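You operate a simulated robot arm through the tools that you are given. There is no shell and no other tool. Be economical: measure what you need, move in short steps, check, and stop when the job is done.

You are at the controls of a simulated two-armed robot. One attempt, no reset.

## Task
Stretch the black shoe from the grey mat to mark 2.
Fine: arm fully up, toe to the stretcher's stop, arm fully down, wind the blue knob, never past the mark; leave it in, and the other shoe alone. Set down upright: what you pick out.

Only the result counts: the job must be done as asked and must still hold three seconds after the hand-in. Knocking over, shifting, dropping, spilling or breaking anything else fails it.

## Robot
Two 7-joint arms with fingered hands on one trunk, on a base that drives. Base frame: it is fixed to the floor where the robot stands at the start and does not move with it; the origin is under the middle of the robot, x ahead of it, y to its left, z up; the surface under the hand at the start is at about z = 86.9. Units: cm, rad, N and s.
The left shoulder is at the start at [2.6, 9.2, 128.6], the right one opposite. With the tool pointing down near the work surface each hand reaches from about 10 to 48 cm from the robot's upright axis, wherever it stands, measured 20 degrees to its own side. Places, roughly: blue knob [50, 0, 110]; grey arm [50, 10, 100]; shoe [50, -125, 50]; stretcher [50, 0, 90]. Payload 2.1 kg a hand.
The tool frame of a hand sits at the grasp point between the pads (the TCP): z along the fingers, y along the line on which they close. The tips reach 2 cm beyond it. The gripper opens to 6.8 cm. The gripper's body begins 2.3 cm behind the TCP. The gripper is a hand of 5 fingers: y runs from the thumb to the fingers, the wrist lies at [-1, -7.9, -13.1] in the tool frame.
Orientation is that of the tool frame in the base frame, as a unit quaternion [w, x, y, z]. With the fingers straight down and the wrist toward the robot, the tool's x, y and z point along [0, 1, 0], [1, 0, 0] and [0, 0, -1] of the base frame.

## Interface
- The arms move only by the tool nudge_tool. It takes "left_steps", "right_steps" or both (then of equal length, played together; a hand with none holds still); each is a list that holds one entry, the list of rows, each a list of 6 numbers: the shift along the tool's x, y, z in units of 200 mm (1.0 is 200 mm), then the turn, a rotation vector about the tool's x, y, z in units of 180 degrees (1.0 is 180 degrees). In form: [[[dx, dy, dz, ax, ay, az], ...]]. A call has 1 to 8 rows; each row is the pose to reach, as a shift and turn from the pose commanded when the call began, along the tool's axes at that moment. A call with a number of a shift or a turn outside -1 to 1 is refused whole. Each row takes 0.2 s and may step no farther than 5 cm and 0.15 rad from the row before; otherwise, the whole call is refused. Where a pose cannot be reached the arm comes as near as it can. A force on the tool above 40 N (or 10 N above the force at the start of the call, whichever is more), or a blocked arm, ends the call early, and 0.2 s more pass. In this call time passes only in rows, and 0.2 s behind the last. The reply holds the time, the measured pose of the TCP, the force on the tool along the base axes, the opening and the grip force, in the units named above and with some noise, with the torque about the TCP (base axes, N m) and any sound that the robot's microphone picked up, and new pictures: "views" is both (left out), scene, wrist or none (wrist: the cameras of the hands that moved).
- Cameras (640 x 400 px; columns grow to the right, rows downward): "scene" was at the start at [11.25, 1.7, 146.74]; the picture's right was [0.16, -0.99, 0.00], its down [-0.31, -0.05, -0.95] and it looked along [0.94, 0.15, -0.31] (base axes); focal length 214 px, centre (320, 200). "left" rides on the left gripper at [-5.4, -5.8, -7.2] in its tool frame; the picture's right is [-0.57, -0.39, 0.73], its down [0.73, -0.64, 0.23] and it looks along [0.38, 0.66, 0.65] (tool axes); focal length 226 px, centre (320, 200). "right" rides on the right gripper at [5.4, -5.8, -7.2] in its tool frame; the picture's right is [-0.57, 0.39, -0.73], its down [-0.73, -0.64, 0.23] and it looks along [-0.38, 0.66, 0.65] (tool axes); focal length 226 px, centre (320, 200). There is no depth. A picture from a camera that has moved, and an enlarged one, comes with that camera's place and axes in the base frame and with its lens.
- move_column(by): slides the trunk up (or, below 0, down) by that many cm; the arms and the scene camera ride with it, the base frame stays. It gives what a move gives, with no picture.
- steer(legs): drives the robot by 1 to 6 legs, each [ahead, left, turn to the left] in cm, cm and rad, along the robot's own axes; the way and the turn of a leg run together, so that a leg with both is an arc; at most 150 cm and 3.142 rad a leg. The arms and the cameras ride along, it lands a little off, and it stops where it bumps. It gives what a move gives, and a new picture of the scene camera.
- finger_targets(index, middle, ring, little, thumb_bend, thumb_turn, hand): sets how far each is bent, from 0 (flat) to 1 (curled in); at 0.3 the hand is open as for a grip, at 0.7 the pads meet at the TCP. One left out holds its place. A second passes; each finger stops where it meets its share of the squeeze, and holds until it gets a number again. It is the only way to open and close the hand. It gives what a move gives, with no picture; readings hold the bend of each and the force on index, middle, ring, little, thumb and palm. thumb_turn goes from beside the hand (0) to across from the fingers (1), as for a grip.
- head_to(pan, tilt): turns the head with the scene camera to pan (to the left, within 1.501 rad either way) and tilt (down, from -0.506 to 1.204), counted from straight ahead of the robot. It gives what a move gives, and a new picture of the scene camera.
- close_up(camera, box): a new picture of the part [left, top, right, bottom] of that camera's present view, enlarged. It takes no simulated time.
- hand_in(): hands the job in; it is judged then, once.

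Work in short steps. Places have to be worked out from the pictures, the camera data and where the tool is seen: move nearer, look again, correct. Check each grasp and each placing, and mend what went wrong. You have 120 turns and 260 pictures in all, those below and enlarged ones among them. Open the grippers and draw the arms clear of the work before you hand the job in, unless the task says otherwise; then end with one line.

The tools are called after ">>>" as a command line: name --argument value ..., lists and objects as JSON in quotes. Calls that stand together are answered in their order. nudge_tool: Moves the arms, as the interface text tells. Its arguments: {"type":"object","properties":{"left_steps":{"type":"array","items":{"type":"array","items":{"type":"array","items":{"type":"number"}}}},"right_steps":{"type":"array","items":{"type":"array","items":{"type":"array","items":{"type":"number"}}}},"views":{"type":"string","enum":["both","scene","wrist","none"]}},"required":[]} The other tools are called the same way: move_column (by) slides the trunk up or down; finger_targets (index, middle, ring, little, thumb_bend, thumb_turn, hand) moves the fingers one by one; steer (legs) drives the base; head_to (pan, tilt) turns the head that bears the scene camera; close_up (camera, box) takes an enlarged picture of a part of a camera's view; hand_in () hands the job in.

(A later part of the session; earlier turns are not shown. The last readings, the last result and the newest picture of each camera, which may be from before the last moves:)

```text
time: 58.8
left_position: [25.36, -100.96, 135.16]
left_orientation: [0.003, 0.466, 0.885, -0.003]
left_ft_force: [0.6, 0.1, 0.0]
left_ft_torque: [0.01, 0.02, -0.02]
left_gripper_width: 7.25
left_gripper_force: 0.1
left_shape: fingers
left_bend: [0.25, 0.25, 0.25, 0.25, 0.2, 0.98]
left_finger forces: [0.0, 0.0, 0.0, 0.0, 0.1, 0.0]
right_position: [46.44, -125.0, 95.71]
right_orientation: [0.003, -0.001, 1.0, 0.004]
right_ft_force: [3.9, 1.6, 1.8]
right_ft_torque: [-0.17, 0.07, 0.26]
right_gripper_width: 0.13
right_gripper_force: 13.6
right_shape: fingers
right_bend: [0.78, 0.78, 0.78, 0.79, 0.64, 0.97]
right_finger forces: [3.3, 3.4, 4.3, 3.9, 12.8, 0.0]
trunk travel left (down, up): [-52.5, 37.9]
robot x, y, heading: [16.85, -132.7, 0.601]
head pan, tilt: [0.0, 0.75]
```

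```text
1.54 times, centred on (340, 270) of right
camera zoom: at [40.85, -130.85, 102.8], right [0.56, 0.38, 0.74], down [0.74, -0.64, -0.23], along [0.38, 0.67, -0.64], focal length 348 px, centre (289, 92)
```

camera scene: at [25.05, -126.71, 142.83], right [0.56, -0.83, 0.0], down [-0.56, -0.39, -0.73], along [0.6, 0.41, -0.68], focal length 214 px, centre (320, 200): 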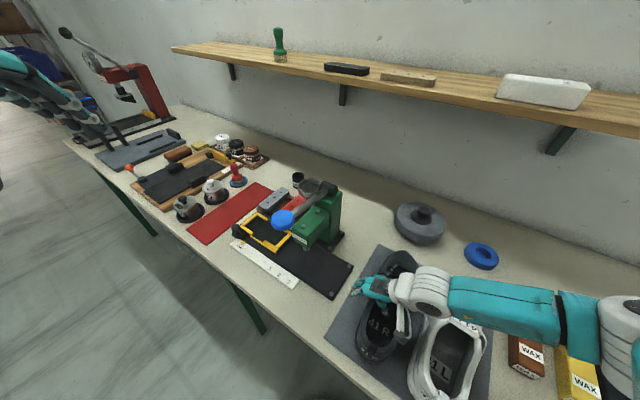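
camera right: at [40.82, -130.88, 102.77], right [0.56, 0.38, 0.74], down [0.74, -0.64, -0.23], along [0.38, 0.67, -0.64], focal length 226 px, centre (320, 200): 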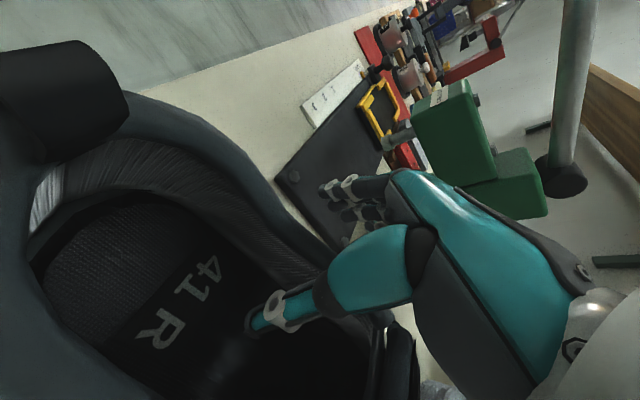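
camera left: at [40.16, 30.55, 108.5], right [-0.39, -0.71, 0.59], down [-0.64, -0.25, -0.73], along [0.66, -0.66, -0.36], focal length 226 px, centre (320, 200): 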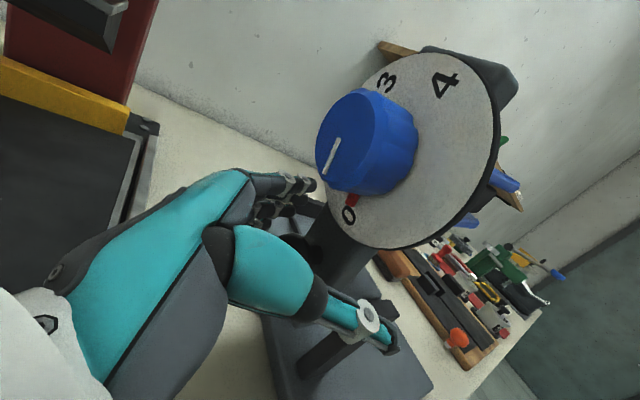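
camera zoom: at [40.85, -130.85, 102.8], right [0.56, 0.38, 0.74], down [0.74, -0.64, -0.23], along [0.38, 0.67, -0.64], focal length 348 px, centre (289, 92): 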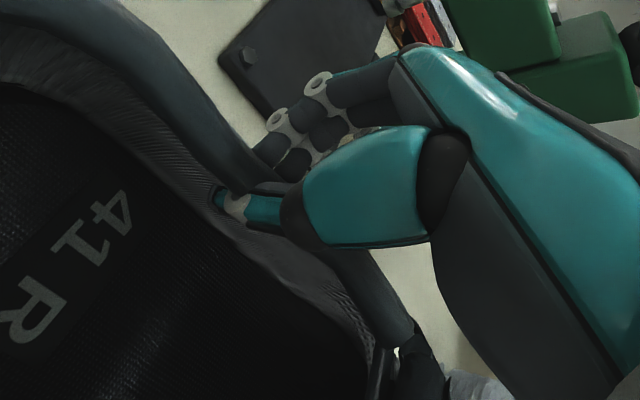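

The wall is pinched but shallowly. I reopen slightly, go 1 cm deeper, centre on the wall and close harder.

>>> finger_targets --hand "right" --index 0.45 --middle 0.45 --ring 0.45 --little 0.45 --thumb_bend 0.4

>>> nudge_tool --right_steps '[[[0, -0.015, 0.03, 0, 0, 0], [0, -0.03, 0.055, 0, 0, 0]]]' --views "none"

>>> finger_targets --hand "right" --index 0.95 --middle 0.95 --ring 0.95 --little 0.95 --thumb_bend 0.95

>>> close_up --camera "right" --box '[140, 140, 540, 400]'

```text
time: 59.8
left_position: [25.29, -100.97, 135.15]
left_orientation: [0.004, 0.467, 0.884, -0.001]
left_ft_force: [-0.5, -0.1, 0.3]
left_ft_torque: [-0.02, -0.01, 0.0]
left_gripper_width: 7.25
left_gripper_force: 0.1
left_shape: fingers
left_bend: [0.25, 0.25, 0.25, 0.25, 0.2, 0.98]
left_finger forces: [0.0, 0.0, 0.0, 0.0, 0.0, 0.0]
right_position: [46.39, -125.03, 95.74]
right_orientation: [0.003, -0.001, 1.0, 0.005]
right_ft_force: [0.2, 0.0, 0.2]
right_ft_torque: [-0.03, -0.01, -0.04]
right_gripper_width: 4.13
right_gripper_force: 0.1
right_shape: fingers
right_bend: [0.45, 0.45, 0.45, 0.45, 0.4, 0.98]
right_finger forces: [0.1, 0.0, 0.1, 0.0, 0.0, 0.0]
trunk travel left (down, up): [-52.5, 37.9]
robot x, y, heading: [16.49, -132.63, 0.601]
head pan, tilt: [0.0, 0.75]
```

```text
time: 60.4
left_position: [25.36, -100.92, 135.18]
left_orientation: [0.004, 0.466, 0.885, -0.002]
left_ft_force: [0.1, 0.3, -0.3]
left_ft_torque: [-0.03, 0.0, 0.01]
left_gripper_width: 7.23
left_gripper_force: 0.1
left_shape: fingers
left_bend: [0.25, 0.25, 0.25, 0.25, 0.2, 0.98]
left_finger forces: [0.1, 0.0, 0.0, 0.0, 0.0, 0.1]
right_position: [46.48, -125.7, 94.68]
right_orientation: [0.004, -0.001, 1.0, 0.005]
right_ft_force: [0.4, 0.6, -0.1]
right_ft_torque: [0.0, 0.01, 0.03]
right_gripper_width: 4.13
right_gripper_force: 0.0
right_shape: fingers
right_bend: [0.45, 0.45, 0.45, 0.45, 0.4, 0.98]
right_finger forces: [0.1, 0.0, 0.1, 0.1, 0.1, 0.0]
trunk travel left (down, up): [-52.5, 37.9]
robot x, y, heading: [16.62, -132.4, 0.602]
head pan, tilt: [0.0, 0.75]
```

```text
time: 61.4
left_position: [25.32, -100.97, 135.17]
left_orientation: [0.002, 0.466, 0.885, -0.002]
left_ft_force: [0.3, -0.5, -0.2]
left_ft_torque: [0.03, 0.01, 0.04]
left_gripper_width: 7.25
left_gripper_force: 0.1
left_shape: fingers
left_bend: [0.25, 0.25, 0.25, 0.25, 0.2, 0.98]
left_finger forces: [0.0, 0.0, 0.0, 0.1, 0.0, 0.0]
right_position: [46.41, -125.59, 94.67]
right_orientation: [0.004, 0.0, 1.0, 0.004]
right_ft_force: [-0.5, -1.3, 0.4]
right_ft_torque: [-0.29, -0.04, 0.05]
right_gripper_width: 2.28
right_gripper_force: 12.5
right_shape: fingers
right_bend: [0.96, 0.95, 0.95, 0.95, 0.61, 0.97]
right_finger forces: [6.5, 2.8, 3.1, 0.0, 12.5, 0.0]
trunk travel left (down, up): [-52.5, 37.9]
robot x, y, heading: [16.24, -132.63, 0.602]
head pan, tilt: [0.0, 0.75]
```

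```text
1.54 times, centred on (340, 270) of right
camera zoom: at [40.86, -131.49, 101.71], right [0.56, 0.38, 0.73], down [0.74, -0.64, -0.23], along [0.38, 0.67, -0.64], focal length 348 px, centre (289, 92)
```

zoom: 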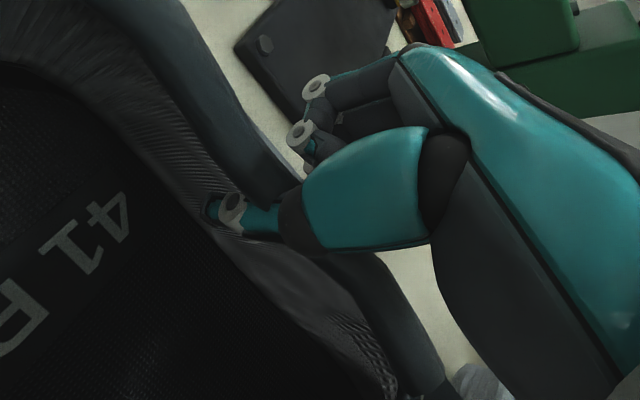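

The wall lies ~0.8 cm on the thumb side of the TCP, so the fingers over-curl. I reopen, shift 0.9 cm toward −y and close again.

>>> finger_targets --hand "right" --index 0.45 --middle 0.45 --ring 0.45 --little 0.45 --thumb_bend 0.4

>>> nudge_tool --right_steps '[[[0, -0.025, 0, 0, 0, 0], [0, -0.045, 0, 0, 0, 0]]]' --views "none"

>>> finger_targets --hand "right" --index 0.85 --middle 0.85 --ring 0.85 --little 0.85 --thumb_bend 0.9

>>> close_up --camera "right" --box '[140, 140, 540, 400]'

```text
time: 62.4
left_position: [25.35, -100.93, 135.31]
left_orientation: [0.004, 0.466, 0.885, -0.002]
left_ft_force: [-0.1, -1.2, -0.2]
left_ft_torque: [-0.01, 0.0, -0.03]
left_gripper_width: 7.24
left_gripper_force: 0.0
left_shape: fingers
left_bend: [0.25, 0.25, 0.25, 0.25, 0.2, 0.98]
left_finger forces: [0.1, 0.1, 0.1, 0.0, 0.0, 0.0]
right_position: [46.42, -125.6, 94.68]
right_orientation: [0.004, -0.002, 1.0, 0.005]
right_ft_force: [-0.2, 0.2, 0.6]
right_ft_torque: [0.03, -0.01, 0.02]
right_gripper_width: 4.16
right_gripper_force: 0.0
right_shape: fingers
right_bend: [0.45, 0.45, 0.45, 0.45, 0.4, 0.98]
right_finger forces: [0.0, 0.0, 0.1, 0.1, 0.0, 0.0]
trunk travel left (down, up): [-52.5, 37.9]
robot x, y, heading: [16.56, -132.31, 0.602]
head pan, tilt: [0.0, 0.75]
```

```text
time: 63.0
left_position: [25.39, -100.97, 135.16]
left_orientation: [0.003, 0.466, 0.885, -0.001]
left_ft_force: [-0.1, 0.4, 0.4]
left_ft_torque: [0.01, -0.01, 0.0]
left_gripper_width: 7.26
left_gripper_force: 0.1
left_shape: fingers
left_bend: [0.25, 0.25, 0.25, 0.25, 0.2, 0.98]
left_finger forces: [0.1, 0.0, 0.1, 0.1, 0.1, 0.0]
right_position: [46.48, -126.44, 94.46]
right_orientation: [0.003, -0.001, 1.0, 0.004]
right_ft_force: [-0.3, 1.1, -0.2]
right_ft_torque: [0.01, -0.02, -0.02]
right_gripper_width: 4.16
right_gripper_force: 0.0
right_shape: fingers
right_bend: [0.45, 0.45, 0.45, 0.45, 0.4, 0.98]
right_finger forces: [0.1, 0.0, 0.0, 0.1, 0.1, 0.0]
trunk travel left (down, up): [-52.5, 37.9]
robot x, y, heading: [16.47, -132.61, 0.604]
head pan, tilt: [0.0, 0.75]
```

```text
time: 64.0
left_position: [25.23, -100.78, 135.1]
left_orientation: [0.004, 0.466, 0.885, -0.002]
left_ft_force: [0.0, 0.4, 0.4]
left_ft_torque: [-0.01, -0.04, 0.03]
left_gripper_width: 7.28
left_gripper_force: 0.1
left_shape: fingers
left_bend: [0.25, 0.25, 0.25, 0.25, 0.2, 0.98]
left_finger forces: [0.0, 0.0, 0.0, 0.0, 0.1, 0.0]
right_position: [46.4, -126.36, 94.66]
right_orientation: [0.003, -0.001, 1.0, 0.004]
right_ft_force: [0.8, 5.9, 5.2]
right_ft_torque: [-0.27, 0.05, 0.34]
right_gripper_width: 0.57
right_gripper_force: 19.4
right_shape: fingers
right_bend: [0.83, 0.84, 0.83, 0.84, 0.61, 0.96]
right_finger forces: [6.0, 4.9, 6.3, 5.1, 15.9, 0.0]
trunk travel left (down, up): [-52.5, 37.9]
robot x, y, heading: [16.51, -132.5, 0.601]
head pan, tilt: [0.0, 0.75]
```

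```text
1.54 times, centred on (340, 270) of right
camera zoom: at [40.84, -132.21, 101.67], right [0.56, 0.38, 0.74], down [0.74, -0.64, -0.23], along [0.38, 0.67, -0.64], focal length 348 px, centre (289, 92)
```

zoom: 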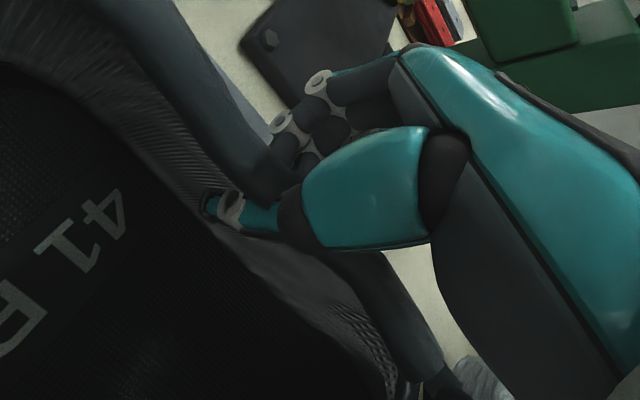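

Now all fingers carry load (≈22 N vs thumb 16 N). I test-lift 1.5 cm and check for the hold.

>>> nudge_tool --right_steps '[[[0, 0, -0.025, 0, 0, 0], [0, 0, -0.05, 0, 0, 0], [0, 0, -0.075, 0, 0, 0]]]'

>>> close_up --camera "scene" --box '[320, 230, 520, 400]'

```text
time: 64.8
left_position: [25.26, -100.83, 135.08]
left_orientation: [0.002, 0.465, 0.885, -0.002]
left_ft_force: [-0.5, 0.0, 0.1]
left_ft_torque: [-0.01, 0.01, -0.01]
left_gripper_width: 7.24
left_gripper_force: 0.0
left_shape: fingers
left_bend: [0.25, 0.25, 0.25, 0.25, 0.2, 0.98]
left_finger forces: [0.0, 0.1, 0.0, 0.0, 0.0, 0.1]
right_position: [46.6, -126.56, 96.04]
right_orientation: [0.003, 0.0, 1.0, 0.003]
right_ft_force: [0.0, 1.0, -2.9]
right_ft_torque: [0.18, 0.05, 0.2]
right_gripper_width: 0.52
right_gripper_force: 19.6
right_shape: fingers
right_bend: [0.84, 0.84, 0.84, 0.85, 0.64, 0.95]
right_finger forces: [9.5, 5.3, 4.5, 1.1, 20.0, 0.1]
trunk travel left (down, up): [-52.5, 37.9]
robot x, y, heading: [16.77, -132.45, 0.605]
head pan, tilt: [0.0, 0.75]
camera scene: at [25.08, -126.7, 142.82], right [0.56, -0.83, 0.0], down [-0.56, -0.39, -0.73], along [0.6, 0.41, -0.68], focal length 214 px, centre (320, 200)
camera right: at [40.98, -132.36, 103.03], right [0.56, 0.38, 0.73], down [0.73, -0.64, -0.23], along [0.38, 0.67, -0.64], focal length 226 px, centre (320, 200)
```

scene: 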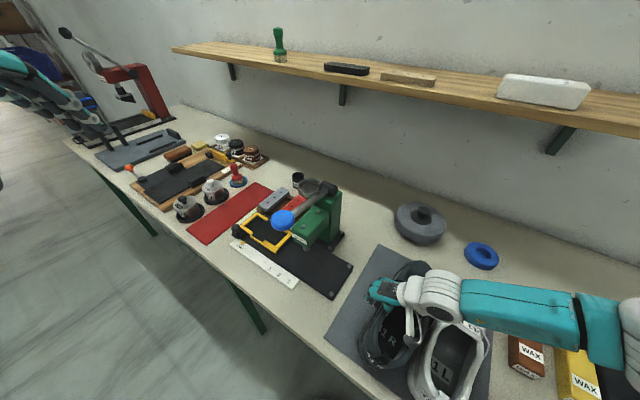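
right: 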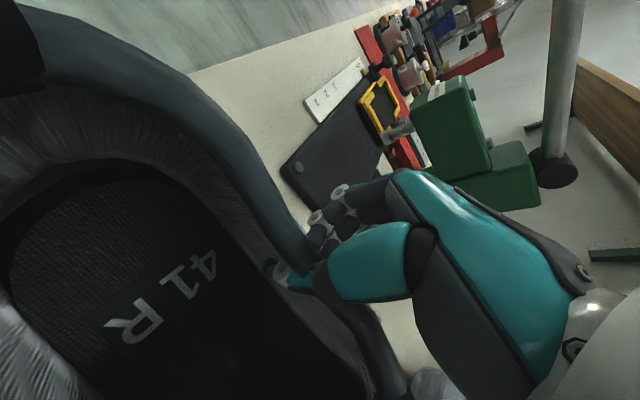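

```text
2.35 times, centred on (420, 315) of scene
camera zoom: at [25.08, -126.7, 142.82], right [0.56, -0.83, 0.0], down [-0.56, -0.39, -0.73], along [0.6, 0.41, -0.68], focal length 505 px, centre (85, -71)
```

zoom: 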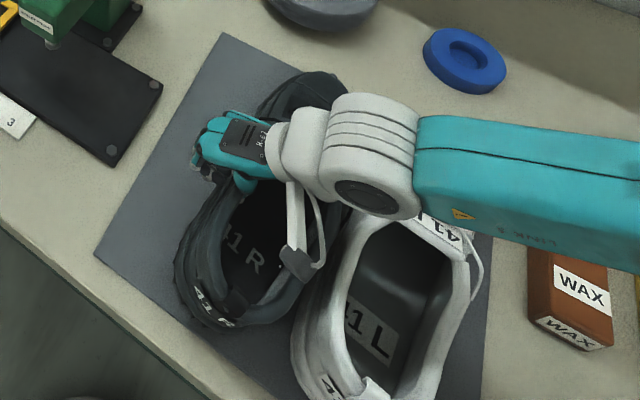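

Load is only ~3 N so far; the left side may be lifting. I lift another 3 cm with a small shift away from the white shoe.

>>> nudge_tool --right_steps '[[[0, 0.02, -0.04, 0, 0, 0], [0, 0.05, -0.08, 0, 0, 0], [0, 0.08, -0.12, 0, 0, 0], [0, 0.1, -0.16, 0, 0, 0]]]'

>>> close_up --camera "scene" --box '[320, 230, 520, 400]'

```text
time: 65.8
left_position: [25.4, -101.01, 135.13]
left_orientation: [0.003, 0.466, 0.885, -0.002]
left_ft_force: [-0.6, 0.2, 0.7]
left_ft_torque: [0.01, -0.03, 0.0]
left_gripper_width: 7.26
left_gripper_force: 0.0
left_shape: fingers
left_bend: [0.25, 0.25, 0.25, 0.25, 0.2, 0.98]
left_finger forces: [0.0, 0.0, 0.1, 0.0, 0.0, 0.0]
right_position: [46.57, -124.6, 99.01]
right_orientation: [0.003, -0.001, 1.0, 0.003]
right_ft_force: [0.4, 1.1, -3.8]
right_ft_torque: [0.27, 0.09, 0.05]
right_gripper_width: 0.5
right_gripper_force: 17.4
right_shape: fingers
right_bend: [0.84, 0.84, 0.84, 0.85, 0.66, 0.93]
right_finger forces: [12.8, 3.7, 1.2, 0.0, 17.3, 0.0]
trunk travel left (down, up): [-52.5, 37.9]
robot x, y, heading: [16.45, -132.61, 0.599]
head pan, tilt: [0.0, 0.75]
camera scene: at [25.07, -126.71, 142.83], right [0.56, -0.83, 0.0], down [-0.56, -0.39, -0.73], along [0.6, 0.41, -0.68], focal length 214 px, centre (320, 200)
camera right: at [40.94, -130.49, 106.12], right [0.56, 0.38, 0.73], down [0.74, -0.64, -0.23], along [0.38, 0.67, -0.64], focal length 226 px, centre (320, 200)
```

scene: 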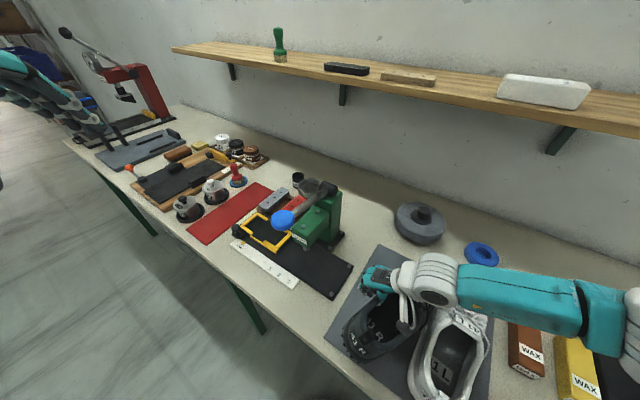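
right: 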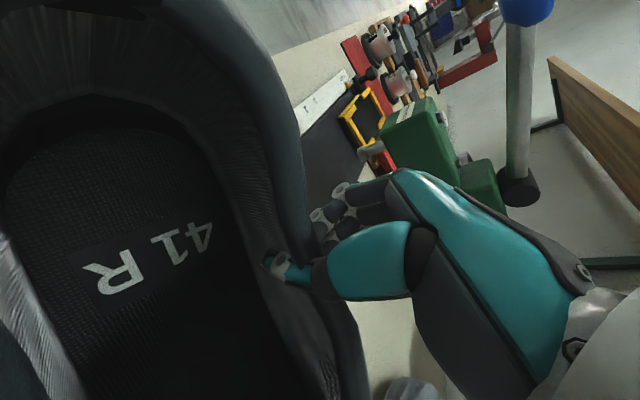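

```text
2.35 times, centred on (420, 315) of scene
camera zoom: at [25.07, -126.71, 142.83], right [0.56, -0.83, 0.0], down [-0.56, -0.39, -0.73], along [0.6, 0.41, -0.68], focal length 505 px, centre (85, -71)
```

zoom: 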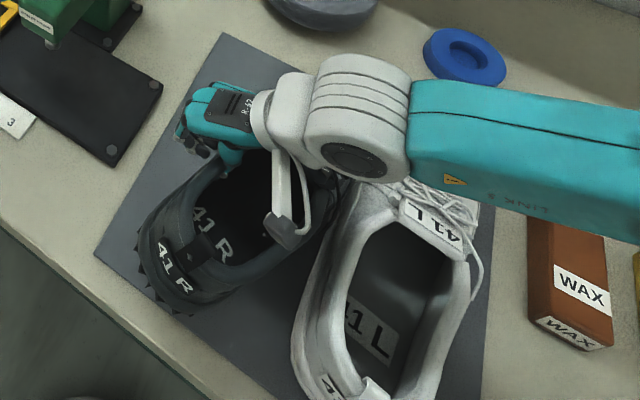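

The shoe pivots around this one-sided pinch, so it is not a good carrying grip. I set it back down, sliding it a few cm away from the white shoe, so I can then span it across both sides instead.

>>> nudge_tool --right_steps '[[[0, 0.02, 0.05, 0, 0, 0], [0, 0.04, 0.1, 0, 0, 0], [0, 0.06, 0.15, 0, 0, 0], [0, 0.08, 0.2, 0, 0, 0], [0, 0.1, 0.225, 0, 0, 0], [0, 0.15, 0.225, 0, 0, 0]]]'

>>> close_up --camera "scene" --box '[320, 230, 520, 400]'

```text
time: 67.2
left_position: [25.3, -101.0, 135.16]
left_orientation: [0.003, 0.466, 0.885, -0.002]
left_ft_force: [0.1, 0.0, -0.3]
left_ft_torque: [-0.03, 0.0, 0.02]
left_gripper_width: 7.24
left_gripper_force: 0.0
left_shape: fingers
left_bend: [0.25, 0.25, 0.25, 0.25, 0.2, 0.98]
left_finger forces: [0.0, 0.0, 0.1, 0.0, 0.0, 0.1]
right_position: [46.54, -121.29, 94.63]
right_orientation: [0.004, 0.0, 1.0, 0.004]
right_ft_force: [0.5, -0.8, -1.7]
right_ft_torque: [-0.09, -0.03, 0.02]
right_gripper_width: 0.51
right_gripper_force: 13.0
right_shape: fingers
right_bend: [0.83, 0.85, 0.85, 0.85, 0.64, 0.92]
right_finger forces: [9.2, 3.5, 0.0, 0.1, 13.5, 0.0]
trunk travel left (down, up): [-52.5, 37.9]
robot x, y, heading: [16.24, -132.54, 0.6]
head pan, tilt: [0.0, 0.75]
camera scene: at [25.05, -126.69, 142.82], right [0.56, -0.83, 0.0], down [-0.56, -0.39, -0.73], along [0.6, 0.41, -0.68], focal length 214 px, centre (320, 200)
camera right: at [40.95, -127.19, 101.81], right [0.56, 0.38, 0.73], down [0.73, -0.64, -0.23], along [0.38, 0.67, -0.64], focal length 226 px, centre (320, 200)
```

scene: 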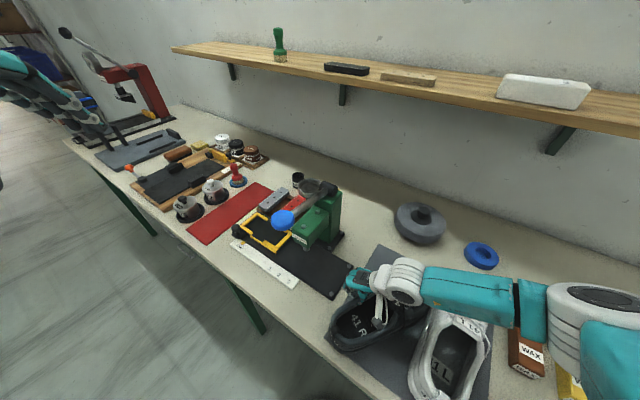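
right: 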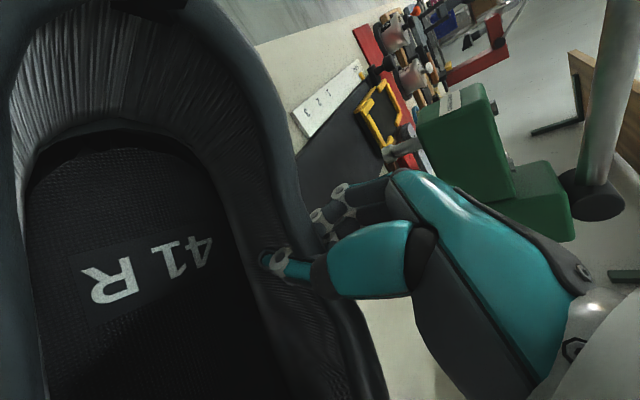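

```text
2.35 times, centred on (420, 315) of scene
camera zoom: at [25.05, -126.69, 142.82], right [0.56, -0.83, 0.0], down [-0.56, -0.39, -0.73], along [0.6, 0.41, -0.68], focal length 505 px, centre (85, -71)
```

zoom: 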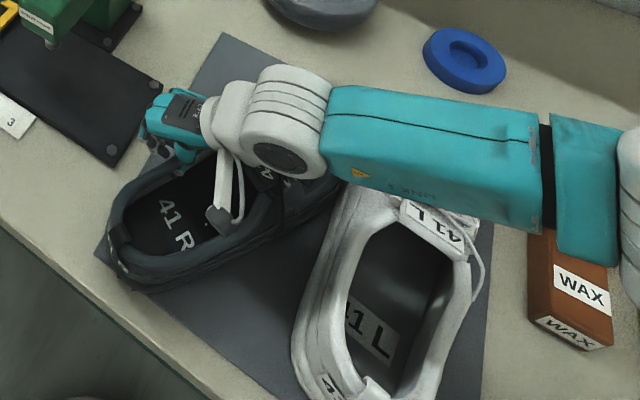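

The shoe is flat again but yawed, toe toward the right. I release and raise the hand to see it clearly.

>>> finger_targets --hand "right" --index 0.35 --middle 0.35 --ring 0.35 --little 0.35 --thumb_bend 0.4

>>> nudge_tool --right_steps '[[[0, 0, -0.2, 0, 0, 0], [0, 0, -0.4, 0, 0, 0], [0, 0, -0.6, 0, 0, 0], [0, 0, -0.8, 0, 0, 0], [0, 0, -1.0, 0, 0, 0]]]'

>>> finger_targets --hand "right" --index 0.1 --middle 0.1 --ring 0.1 --little 0.1 --thumb_bend 0.1

>>> close_up --camera "scene" --box '[300, 210, 520, 400]'

```text
time: 68.2
left_position: [25.33, -100.96, 135.11]
left_orientation: [0.003, 0.466, 0.885, -0.002]
left_ft_force: [-0.5, -0.2, -0.1]
left_ft_torque: [0.0, 0.02, 0.01]
left_gripper_width: 7.23
left_gripper_force: 0.2
left_shape: fingers
left_bend: [0.25, 0.25, 0.25, 0.25, 0.2, 0.98]
left_finger forces: [0.1, 0.0, 0.0, 0.1, 0.0, 0.1]
right_position: [46.6, -121.28, 94.69]
right_orientation: [0.003, -0.002, 1.0, 0.004]
right_ft_force: [0.3, 0.2, 0.1]
right_ft_torque: [-0.01, -0.04, -0.01]
right_gripper_width: 4.97
right_gripper_force: 0.0
right_shape: fingers
right_bend: [0.35, 0.35, 0.35, 0.35, 0.4, 0.98]
right_finger forces: [0.0, 0.0, 0.1, 0.1, 0.0, 0.0]
trunk travel left (down, up): [-52.5, 37.9]
robot x, y, heading: [16.36, -132.36, 0.602]
head pan, tilt: [0.0, 0.75]
```

```text
time: 69.4
left_position: [25.44, -100.92, 135.26]
left_orientation: [0.002, 0.466, 0.885, -0.002]
left_ft_force: [0.6, 0.1, -0.4]
left_ft_torque: [0.0, 0.02, 0.02]
left_gripper_width: 7.26
left_gripper_force: 0.0
left_shape: fingers
left_bend: [0.25, 0.25, 0.25, 0.25, 0.2, 0.98]
left_finger forces: [0.0, 0.0, 0.1, 0.0, 0.0, 0.0]
right_position: [46.67, -121.68, 114.79]
right_orientation: [0.004, 0.0, 1.0, 0.005]
right_ft_force: [0.3, -0.3, 0.2]
right_ft_torque: [-0.01, 0.0, -0.06]
right_gripper_width: 4.97
right_gripper_force: 0.2
right_shape: fingers
right_bend: [0.35, 0.35, 0.35, 0.35, 0.4, 0.98]
right_finger forces: [0.1, 0.0, 0.1, 0.0, 0.0, 0.0]
trunk travel left (down, up): [-52.5, 37.9]
robot x, y, heading: [16.56, -132.64, 0.599]
head pan, tilt: [0.0, 0.75]
camera scene: at [25.04, -126.71, 142.83], right [0.56, -0.83, 0.0], down [-0.56, -0.39, -0.73], along [0.6, 0.41, -0.68], focal length 214 px, centre (320, 200)
camera right: at [40.95, -127.44, 121.95], right [0.56, 0.38, 0.74], down [0.74, -0.64, -0.23], along [0.38, 0.67, -0.64], focal length 226 px, centre (320, 200)
```

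scene: 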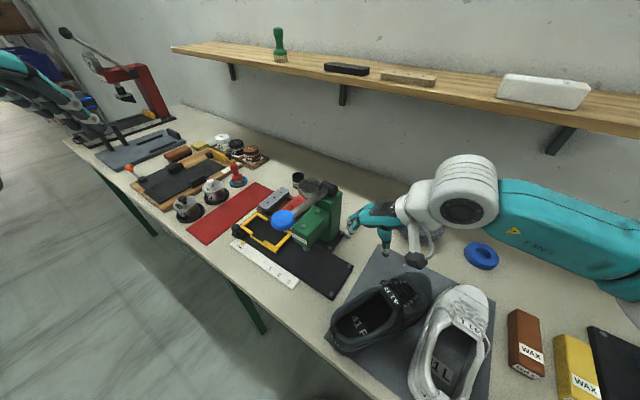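
right: 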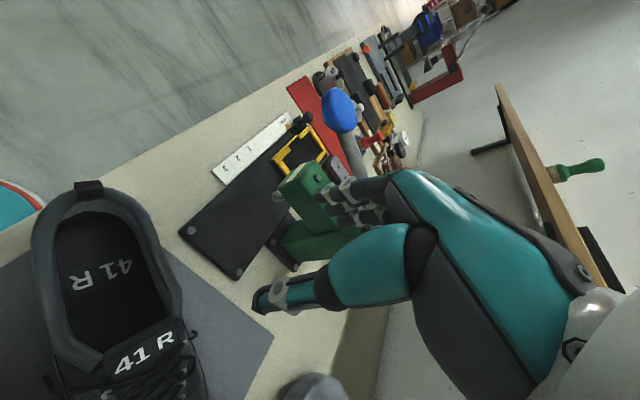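

```text
time: 70.4
left_position: [25.36, -100.98, 135.24]
left_orientation: [0.004, 0.466, 0.885, -0.002]
left_ft_force: [-0.6, -0.5, 0.3]
left_ft_torque: [0.01, 0.0, -0.02]
left_gripper_width: 7.27
left_gripper_force: 0.0
left_shape: fingers
left_bend: [0.25, 0.25, 0.25, 0.25, 0.2, 0.98]
left_finger forces: [0.0, 0.0, 0.1, 0.0, 0.1, 0.1]
right_position: [46.62, -121.49, 114.79]
right_orientation: [0.004, -0.001, 1.0, 0.005]
right_ft_force: [0.7, 0.8, 0.8]
right_ft_torque: [-0.03, 0.0, 0.0]
right_gripper_width: 9.05
right_gripper_force: 0.0
right_shape: fingers
right_bend: [0.1, 0.1, 0.1, 0.1, 0.1, 0.98]
right_finger forces: [0.0, 0.0, 0.0, 0.1, 0.0, 0.0]
trunk travel left (down, up): [-52.5, 37.9]
robot x, y, heading: [16.2, -132.57, 0.601]
head pan, tilt: [0.0, 0.75]
```

```text
2.11 times, centred on (410, 305) of scene
camera zoom: at [25.04, -126.71, 142.83], right [0.56, -0.83, 0.0], down [-0.56, -0.39, -0.73], along [0.6, 0.41, -0.68], focal length 452 px, centre (130, -21)
```

zoom: 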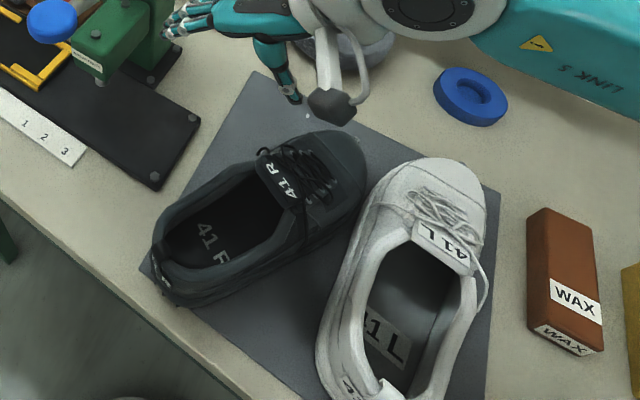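

The hand opens to 9 cm at bend 0.1, enough to span the ≈7.5 cm collar. Shoe now: heel [36.6,−122.3], toe [59.7,−135.5] (yaw ≈−30°), white shoe unmoved. I turn the hand +30° and go over [45.5,−127.7] at z 104.

>>> nudge_tool --right_steps '[[[0.014, -0.078, 0.0, 0, 0, 0.041], [0.028, -0.155, 0.1, 0, 0, 0.082], [0.042, -0.233, 0.3, 0, 0, 0.124], [0.055, -0.31, 0.48, 0, 0, 0.1655]]]'

>>> finger_targets --hand "right" --index 0.04 --middle 0.04 --ring 0.04 --little 0.04 --thumb_bend 0.08

>>> close_up --camera "scene" --box '[300, 210, 520, 400]'

>>> close_up --camera "right" --box '[0, 100, 480, 400]'

```text
time: 71.4
left_position: [25.44, -100.92, 135.09]
left_orientation: [0.003, 0.466, 0.885, -0.001]
left_ft_force: [-0.6, 0.3, 0.6]
left_ft_torque: [0.01, -0.03, 0.0]
left_gripper_width: 7.26
left_gripper_force: 0.1
left_shape: fingers
left_bend: [0.25, 0.25, 0.25, 0.25, 0.2, 0.98]
left_finger forces: [0.0, 0.0, 0.1, 0.0, 0.1, 0.0]
right_position: [45.3, -127.77, 104.93]
right_orientation: [0.001, 0.257, 0.966, 0.005]
right_ft_force: [-0.2, 0.4, 0.5]
right_ft_torque: [0.0, 0.0, 0.02]
right_gripper_width: 9.08
right_gripper_force: 0.0
right_shape: fingers
right_bend: [0.1, 0.1, 0.1, 0.1, 0.1, 0.98]
right_finger forces: [0.0, 0.1, 0.1, 0.0, 0.0, 0.0]
trunk travel left (down, up): [-52.5, 37.9]
robot x, y, heading: [16.6, -132.35, 0.601]
head pan, tilt: [0.0, 0.75]
camera scene: at [25.03, -126.73, 142.83], right [0.56, -0.83, 0.0], down [-0.56, -0.39, -0.73], along [0.6, 0.41, -0.68], focal length 214 px, centre (320, 200)
camera right: at [37.58, -130.25, 112.01], right [0.68, 0.05, 0.73], down [0.32, -0.92, -0.24], along [0.66, 0.39, -0.64], focal length 226 px, centre (320, 200)
```

scene: 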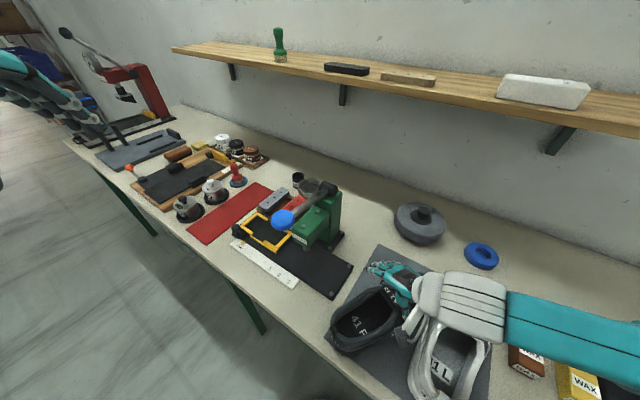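
right: 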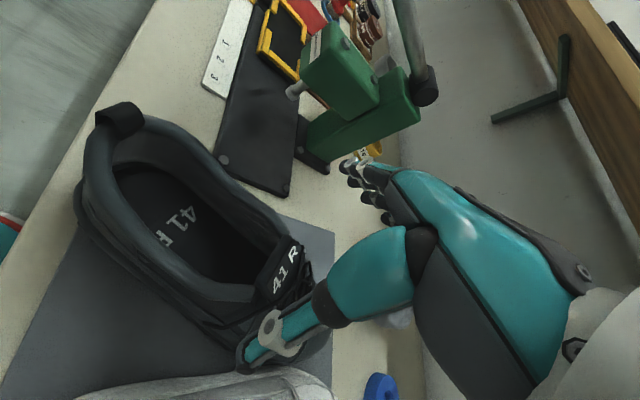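

```text
time: 72.4
left_position: [25.42, -100.91, 135.29]
left_orientation: [0.003, 0.466, 0.885, -0.002]
left_ft_force: [-0.2, -0.5, 0.4]
left_ft_torque: [-0.01, -0.04, 0.01]
left_gripper_width: 7.23
left_gripper_force: 0.1
left_shape: fingers
left_bend: [0.25, 0.25, 0.25, 0.25, 0.2, 0.98]
left_finger forces: [0.0, 0.0, 0.1, 0.1, 0.0, 0.0]
right_position: [45.41, -127.86, 104.92]
right_orientation: [0.003, 0.256, 0.967, 0.005]
right_ft_force: [-0.1, -0.3, -0.6]
right_ft_torque: [0.0, 0.01, 0.01]
right_gripper_width: 9.58
right_gripper_force: 0.1
right_shape: fingers
right_bend: [0.04, 0.04, 0.04, 0.04, 0.08, 0.98]
right_finger forces: [0.0, 0.1, 0.1, 0.0, 0.0, 0.0]
trunk travel left (down, up): [-52.5, 37.9]
robot x, y, heading: [16.4, -132.83, 0.604]
head pan, tilt: [0.0, 0.75]
```

```text
2.11 times, centred on (410, 305) of scene
camera zoom: at [25.04, -126.71, 142.83], right [0.56, -0.83, 0.0], down [-0.56, -0.39, -0.73], along [0.6, 0.41, -0.68], focal length 452 px, centre (130, -21)
```

zoom: 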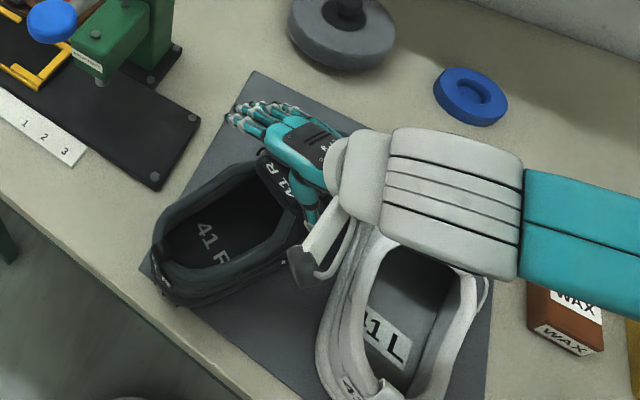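

```text
1.33 times, centred on (240, 250) of right
camera zoom: at [37.61, -130.22, 112.03], right [0.68, 0.05, 0.73], down [0.32, -0.92, -0.24], along [0.66, 0.39, -0.64], focal length 301 px, centre (427, 133)
```

zoom: 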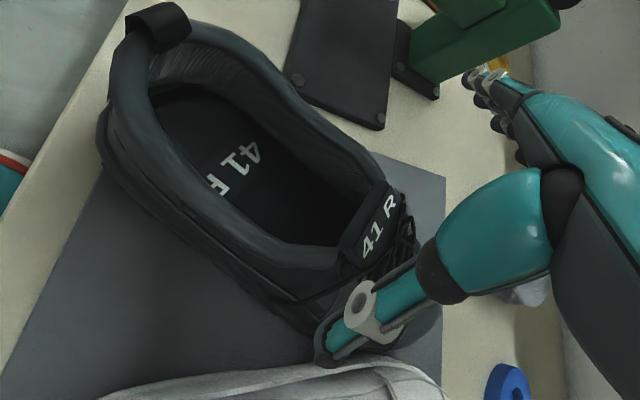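

The hand is ~0.8 cm off the shoe axis toward the thumb. I correct and descend to straddle the collar, stopping around z 95.

>>> nudge_tool --right_steps '[[[0, 0.035, 0.15, 0, 0, 0], [0, 0.035, 0.28, 0, 0, 0], [0, 0.035, 0.36, 0, 0, 0], [0, 0.035, 0.42, 0, 0, 0], [0, 0.035, 0.46, 0, 0, 0]]]'

>>> close_up --camera "scene" --box '[300, 210, 520, 400]'

```text
time: 73.6
left_position: [25.43, -100.95, 135.13]
left_orientation: [0.003, 0.467, 0.884, -0.002]
left_ft_force: [0.8, 0.0, -0.2]
left_ft_torque: [-0.01, -0.01, -0.02]
left_gripper_width: 7.26
left_gripper_force: 0.1
left_shape: fingers
left_bend: [0.25, 0.25, 0.25, 0.25, 0.2, 0.98]
left_finger forces: [0.1, 0.0, 0.0, 0.0, 0.0, 0.0]
right_position: [45.77, -126.96, 95.87]
right_orientation: [0.002, 0.256, 0.967, 0.006]
right_ft_force: [-0.7, -0.9, 5.2]
right_ft_torque: [-0.16, 0.1, -0.03]
right_gripper_width: 9.73
right_gripper_force: 1.6
right_shape: fingers
right_bend: [0.04, 0.04, 0.04, 0.04, 0.03, 0.98]
right_finger forces: [0.1, 0.0, 0.1, 0.0, 3.8, 0.0]
trunk travel left (down, up): [-52.5, 37.9]
robot x, y, heading: [16.47, -132.84, 0.599]
head pan, tilt: [0.0, 0.75]
camera scene: at [24.99, -126.74, 142.84], right [0.56, -0.83, 0.0], down [-0.56, -0.39, -0.73], along [0.6, 0.41, -0.68], focal length 214 px, centre (320, 200)
camera right: at [37.91, -129.42, 103.04], right [0.68, 0.05, 0.73], down [0.32, -0.92, -0.24], along [0.66, 0.4, -0.64], focal length 226 px, centre (320, 200)
```

scene: 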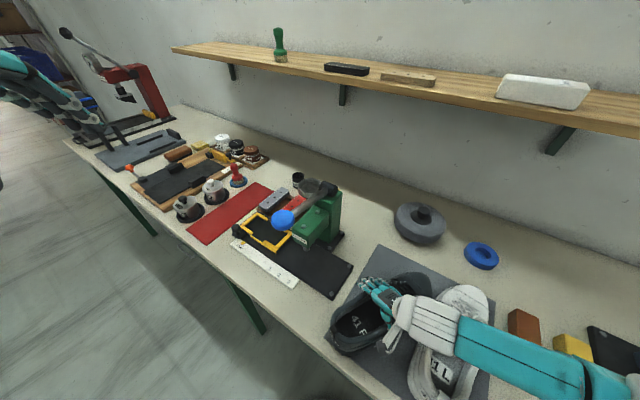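
right: 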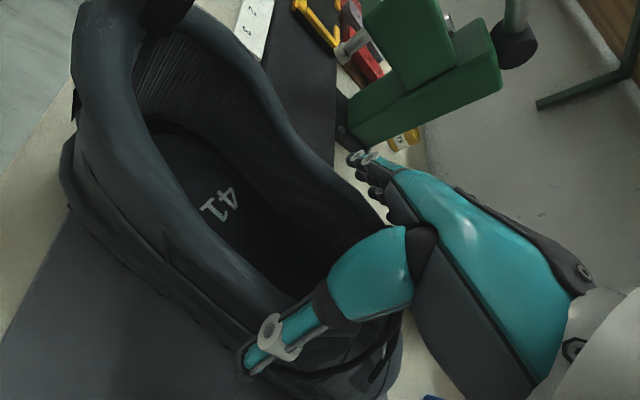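

```text
2.11 times, centred on (410, 305) of scene
camera zoom: at [24.99, -126.74, 142.84], right [0.56, -0.83, 0.0], down [-0.56, -0.39, -0.73], along [0.6, 0.41, -0.68], focal length 452 px, centre (130, -21)
```

zoom: 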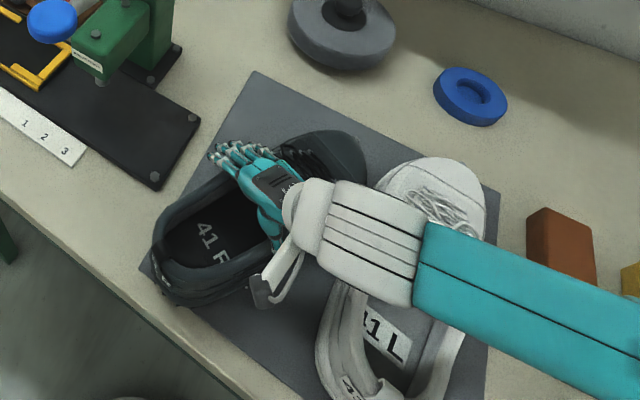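

The thumb just brushes the right wall. I shift 0.8 cm toward the thumb side and go down another 1 cm.

>>> nudge_tool --right_steps '[[[0, -0.02, -0.03, 0, 0, 0], [0, -0.045, -0.03, 0, 0, 0], [0, -0.045, 0.02, 0, 0, 0], [0, -0.045, 0.055, 0, 0, 0]]]'

>>> close_up --camera "right" --box '[80, 100, 480, 400]'

```text
time: 74.6
left_position: [25.28, -101.08, 135.2]
left_orientation: [0.003, 0.467, 0.884, -0.002]
left_ft_force: [0.2, 0.0, 0.6]
left_ft_torque: [0.02, -0.01, 0.03]
left_gripper_width: 7.25
left_gripper_force: 0.1
left_shape: fingers
left_bend: [0.25, 0.25, 0.25, 0.25, 0.2, 0.98]
left_finger forces: [0.0, 0.1, 0.1, 0.0, 0.0, 0.1]
right_position: [45.67, -127.65, 95.16]
right_orientation: [0.006, 0.256, 0.967, 0.014]
right_ft_force: [-0.8, -4.2, 27.0]
right_ft_torque: [0.36, -0.73, -0.09]
right_gripper_width: 9.85
right_gripper_force: 12.8
right_shape: fingers
right_bend: [0.03, 0.04, 0.04, 0.01, 0.02, 0.97]
right_finger forces: [0.6, 0.0, 16.8, 3.8, 5.1, 0.0]
trunk travel left (down, up): [-52.5, 37.9]
robot x, y, heading: [16.63, -132.75, 0.597]
head pan, tilt: [0.0, 0.75]
stopped in row 4 (right hand): the force on the tool passed its limit at 44 N (the readings are from after the stop); the commanded pose is now the measured one
camera scene: at [24.91, -126.8, 142.86], right [0.56, -0.83, 0.0], down [-0.56, -0.38, -0.73], along [0.6, 0.41, -0.68], focal length 214 px, centre (320, 200)
camera right: at [37.82, -130.15, 102.22], right [0.67, 0.04, 0.74], down [0.33, -0.91, -0.24], along [0.67, 0.41, -0.62], focal length 226 px, centre (320, 200)
```

scene: 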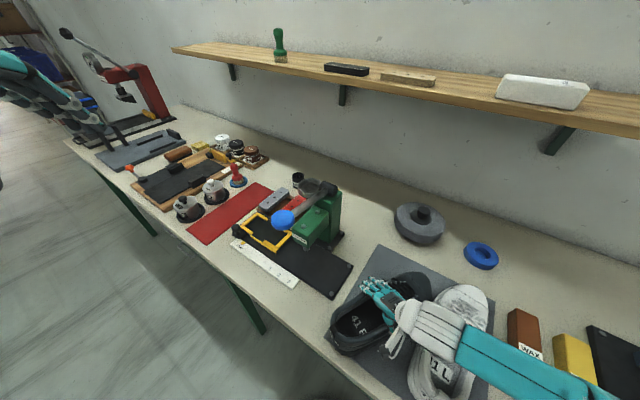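
right: 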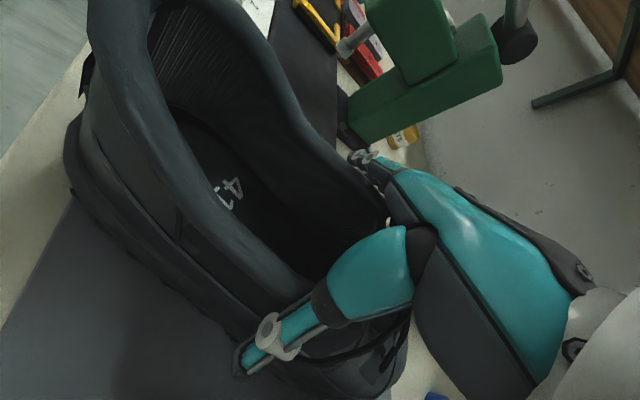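

```text
1.33 times, centred on (280, 250) of right
camera zoom: at [37.82, -130.15, 102.22], right [0.67, 0.04, 0.74], down [0.33, -0.91, -0.24], along [0.67, 0.41, -0.62], focal length 301 px, centre (373, 133)
```

zoom: 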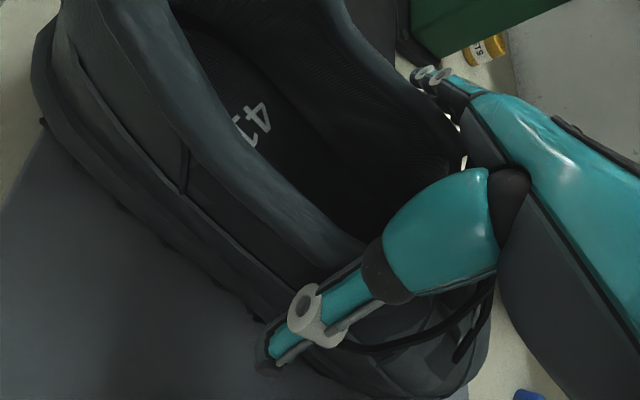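

Fingers land on the rim — the collar is too wide to span. I'll try the inside instead: insert the hand in the opening with fingers together and spread them against both inner walls. First raise and look.

>>> nudge_tool --right_steps '[[[0, 0, -0.15, 0, 0, 0], [0, 0, -0.35, 0, 0, 0], [0, 0, -0.55, 0, 0, 0]]]' --views "none"

>>> finger_targets --hand "right" --index 0.6 --middle 0.6 --ring 0.6 --little 0.6 --thumb_bend 0.6

>>> close_up --camera "right" --box '[0, 100, 480, 400]'

>>> close_up --camera "scene" --box '[300, 210, 520, 400]'

```text
time: 75.4
left_position: [25.38, -101.01, 135.24]
left_orientation: [0.004, 0.466, 0.885, -0.002]
left_ft_force: [-0.5, -0.3, -0.9]
left_ft_torque: [0.02, -0.01, -0.01]
left_gripper_width: 7.24
left_gripper_force: 0.0
left_shape: fingers
left_bend: [0.25, 0.25, 0.25, 0.25, 0.2, 0.98]
left_finger forces: [0.0, 0.1, 0.0, 0.0, 0.1, 0.0]
right_position: [45.53, -127.79, 106.04]
right_orientation: [0.005, 0.255, 0.967, 0.011]
right_ft_force: [0.3, -0.4, 1.5]
right_ft_torque: [0.02, 0.01, -0.01]
right_gripper_width: 9.65
right_gripper_force: 0.0
right_shape: fingers
right_bend: [0.04, 0.04, 0.04, 0.04, 0.08, 0.98]
right_finger forces: [0.0, 0.0, 0.0, 0.1, 0.0, 0.0]
trunk travel left (down, up): [-52.5, 37.9]
robot x, y, heading: [16.87, -132.67, 0.597]
head pan, tilt: [0.0, 0.75]
```

```text
time: 76.4
left_position: [25.36, -100.97, 135.11]
left_orientation: [0.003, 0.466, 0.885, -0.002]
left_ft_force: [0.0, 0.7, -0.1]
left_ft_torque: [0.01, 0.01, 0.02]
left_gripper_width: 7.23
left_gripper_force: 0.0
left_shape: fingers
left_bend: [0.25, 0.25, 0.25, 0.25, 0.2, 0.98]
left_finger forces: [0.0, 0.0, 0.0, 0.1, 0.1, 0.0]
right_position: [45.67, -127.71, 105.92]
right_orientation: [0.004, 0.257, 0.966, 0.01]
right_ft_force: [-0.5, -0.2, -0.1]
right_ft_torque: [-0.01, 0.01, 0.01]
right_gripper_width: 1.21
right_gripper_force: 0.1
right_shape: fingers
right_bend: [0.6, 0.6, 0.6, 0.6, 0.6, 0.98]
right_finger forces: [0.0, 0.0, 0.1, 0.0, 0.1, 0.0]
trunk travel left (down, up): [-52.5, 37.9]
robot x, y, heading: [16.3, -132.46, 0.596]
head pan, tilt: [0.0, 0.75]
```

```text
1.33 times, centred on (240, 250) of right
camera zoom: at [37.78, -130.23, 112.95], right [0.67, 0.04, 0.74], down [0.32, -0.91, -0.24], along [0.67, 0.4, -0.63], focal length 301 px, centre (427, 133)
```

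zoom: 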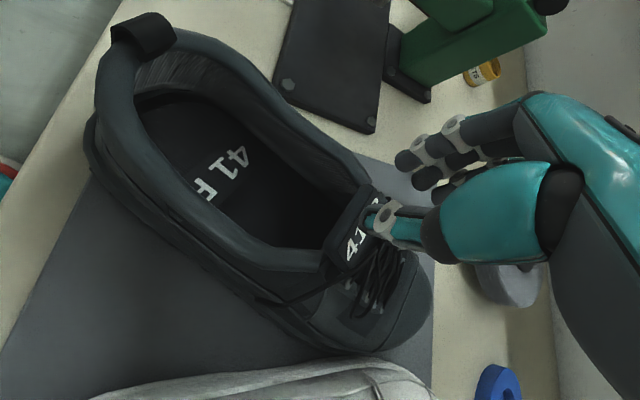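

```text
2.11 times, centred on (410, 305) of scene
camera zoom: at [25.04, -126.71, 142.83], right [0.56, -0.83, 0.0], down [-0.56, -0.39, -0.73], along [0.6, 0.41, -0.68], focal length 452 px, centre (130, -21)
```

zoom: 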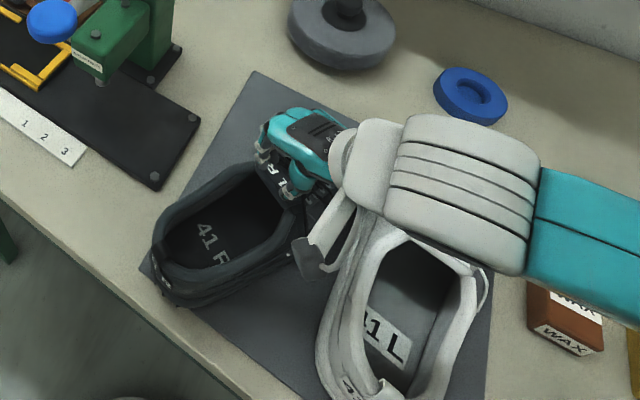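

Shoe unmoved (heel [37,−121.8], tongue [48.4,−128.6]). I close the hand fully and insert it into the opening around [43.9,−126.3].

>>> finger_targets --hand "right" --index 0.68 --middle 0.68 --ring 0.68 --little 0.68 --thumb_bend 0.66

>>> nudge_tool --right_steps '[[[0.06, 0.006, 0.05, 0, 0, 0], [0.115, 0.013, 0.2, 0, 0, 0], [0.115, 0.013, 0.35, 0, 0, 0], [0.115, 0.013, 0.45, 0, 0, 0], [0.115, 0.013, 0.53, 0, 0, 0]]]'

>>> close_up --camera "right" --box '[0, 100, 480, 400]'

```text
time: 77.4
left_position: [25.45, -101.03, 135.22]
left_orientation: [0.003, 0.467, 0.884, -0.002]
left_ft_force: [0.6, -0.4, 0.2]
left_ft_torque: [0.02, 0.02, -0.01]
left_gripper_width: 7.25
left_gripper_force: 0.1
left_shape: fingers
left_bend: [0.25, 0.25, 0.25, 0.25, 0.2, 0.98]
left_finger forces: [0.1, 0.0, 0.0, 0.1, 0.0, 0.1]
right_position: [45.69, -127.63, 105.91]
right_orientation: [0.004, 0.256, 0.967, 0.011]
right_ft_force: [-0.5, -0.1, 0.7]
right_ft_torque: [0.0, -0.01, -0.02]
right_gripper_width: 0.08
right_gripper_force: 0.0
right_shape: fingers
right_bend: [0.68, 0.68, 0.68, 0.68, 0.66, 0.98]
right_finger forces: [0.1, 0.1, 0.1, 0.0, 0.0, 0.1]
trunk travel left (down, up): [-52.5, 37.9]
robot x, y, heading: [16.33, -132.54, 0.601]
head pan, tilt: [0.0, 0.75]
```

```text
time: 78.6
left_position: [25.38, -100.97, 135.25]
left_orientation: [0.003, 0.467, 0.884, -0.002]
left_ft_force: [0.3, 0.0, -0.1]
left_ft_torque: [-0.02, 0.03, 0.01]
left_gripper_width: 7.26
left_gripper_force: 0.0
left_shape: fingers
left_bend: [0.25, 0.25, 0.25, 0.25, 0.2, 0.98]
left_finger forces: [0.1, 0.1, 0.0, 0.0, 0.1, 0.0]
right_position: [43.82, -126.34, 95.18]
right_orientation: [0.005, 0.257, 0.966, 0.01]
right_ft_force: [-0.8, 0.0, -0.8]
right_ft_torque: [0.02, -0.01, 0.02]
right_gripper_width: 0.08
right_gripper_force: 0.1
right_shape: fingers
right_bend: [0.68, 0.68, 0.68, 0.68, 0.66, 0.98]
right_finger forces: [0.1, 0.1, 0.0, 0.0, 0.0, 0.1]
trunk travel left (down, up): [-52.5, 37.9]
robot x, y, heading: [16.65, -132.51, 0.603]
head pan, tilt: [0.0, 0.75]
camera scene: at [25.02, -126.71, 142.83], right [0.56, -0.83, 0.0], down [-0.56, -0.39, -0.73], along [0.6, 0.41, -0.68], focal length 214 px, centre (320, 200)
camera right: at [36.01, -128.76, 102.29], right [0.67, 0.04, 0.74], down [0.32, -0.92, -0.24], along [0.67, 0.4, -0.63], focal length 226 px, centre (320, 200)
```

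scene: 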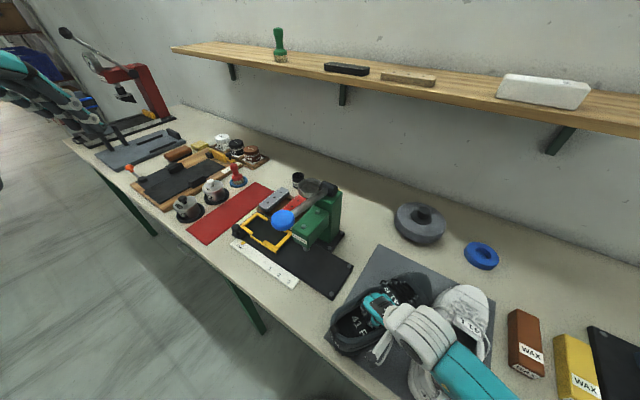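
right: 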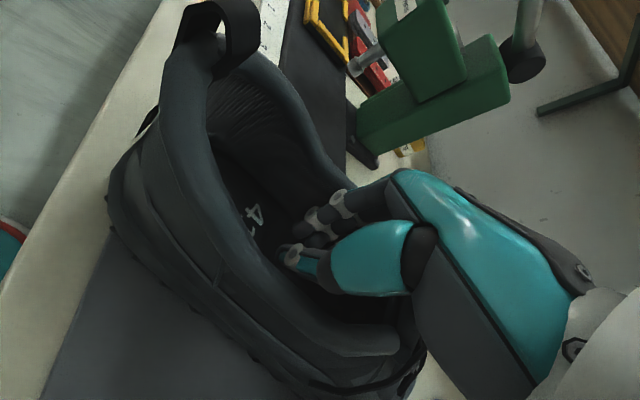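

```text
1.33 times, centred on (240, 250) of right
camera zoom: at [36.01, -128.76, 102.29], right [0.67, 0.04, 0.74], down [0.32, -0.92, -0.24], along [0.67, 0.4, -0.63], focal length 301 px, centre (427, 133)
```

zoom: 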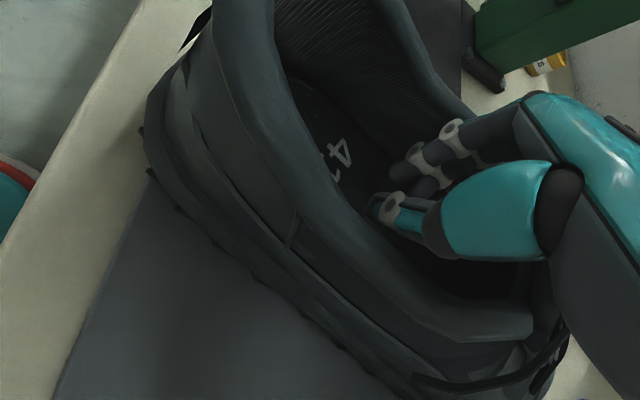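

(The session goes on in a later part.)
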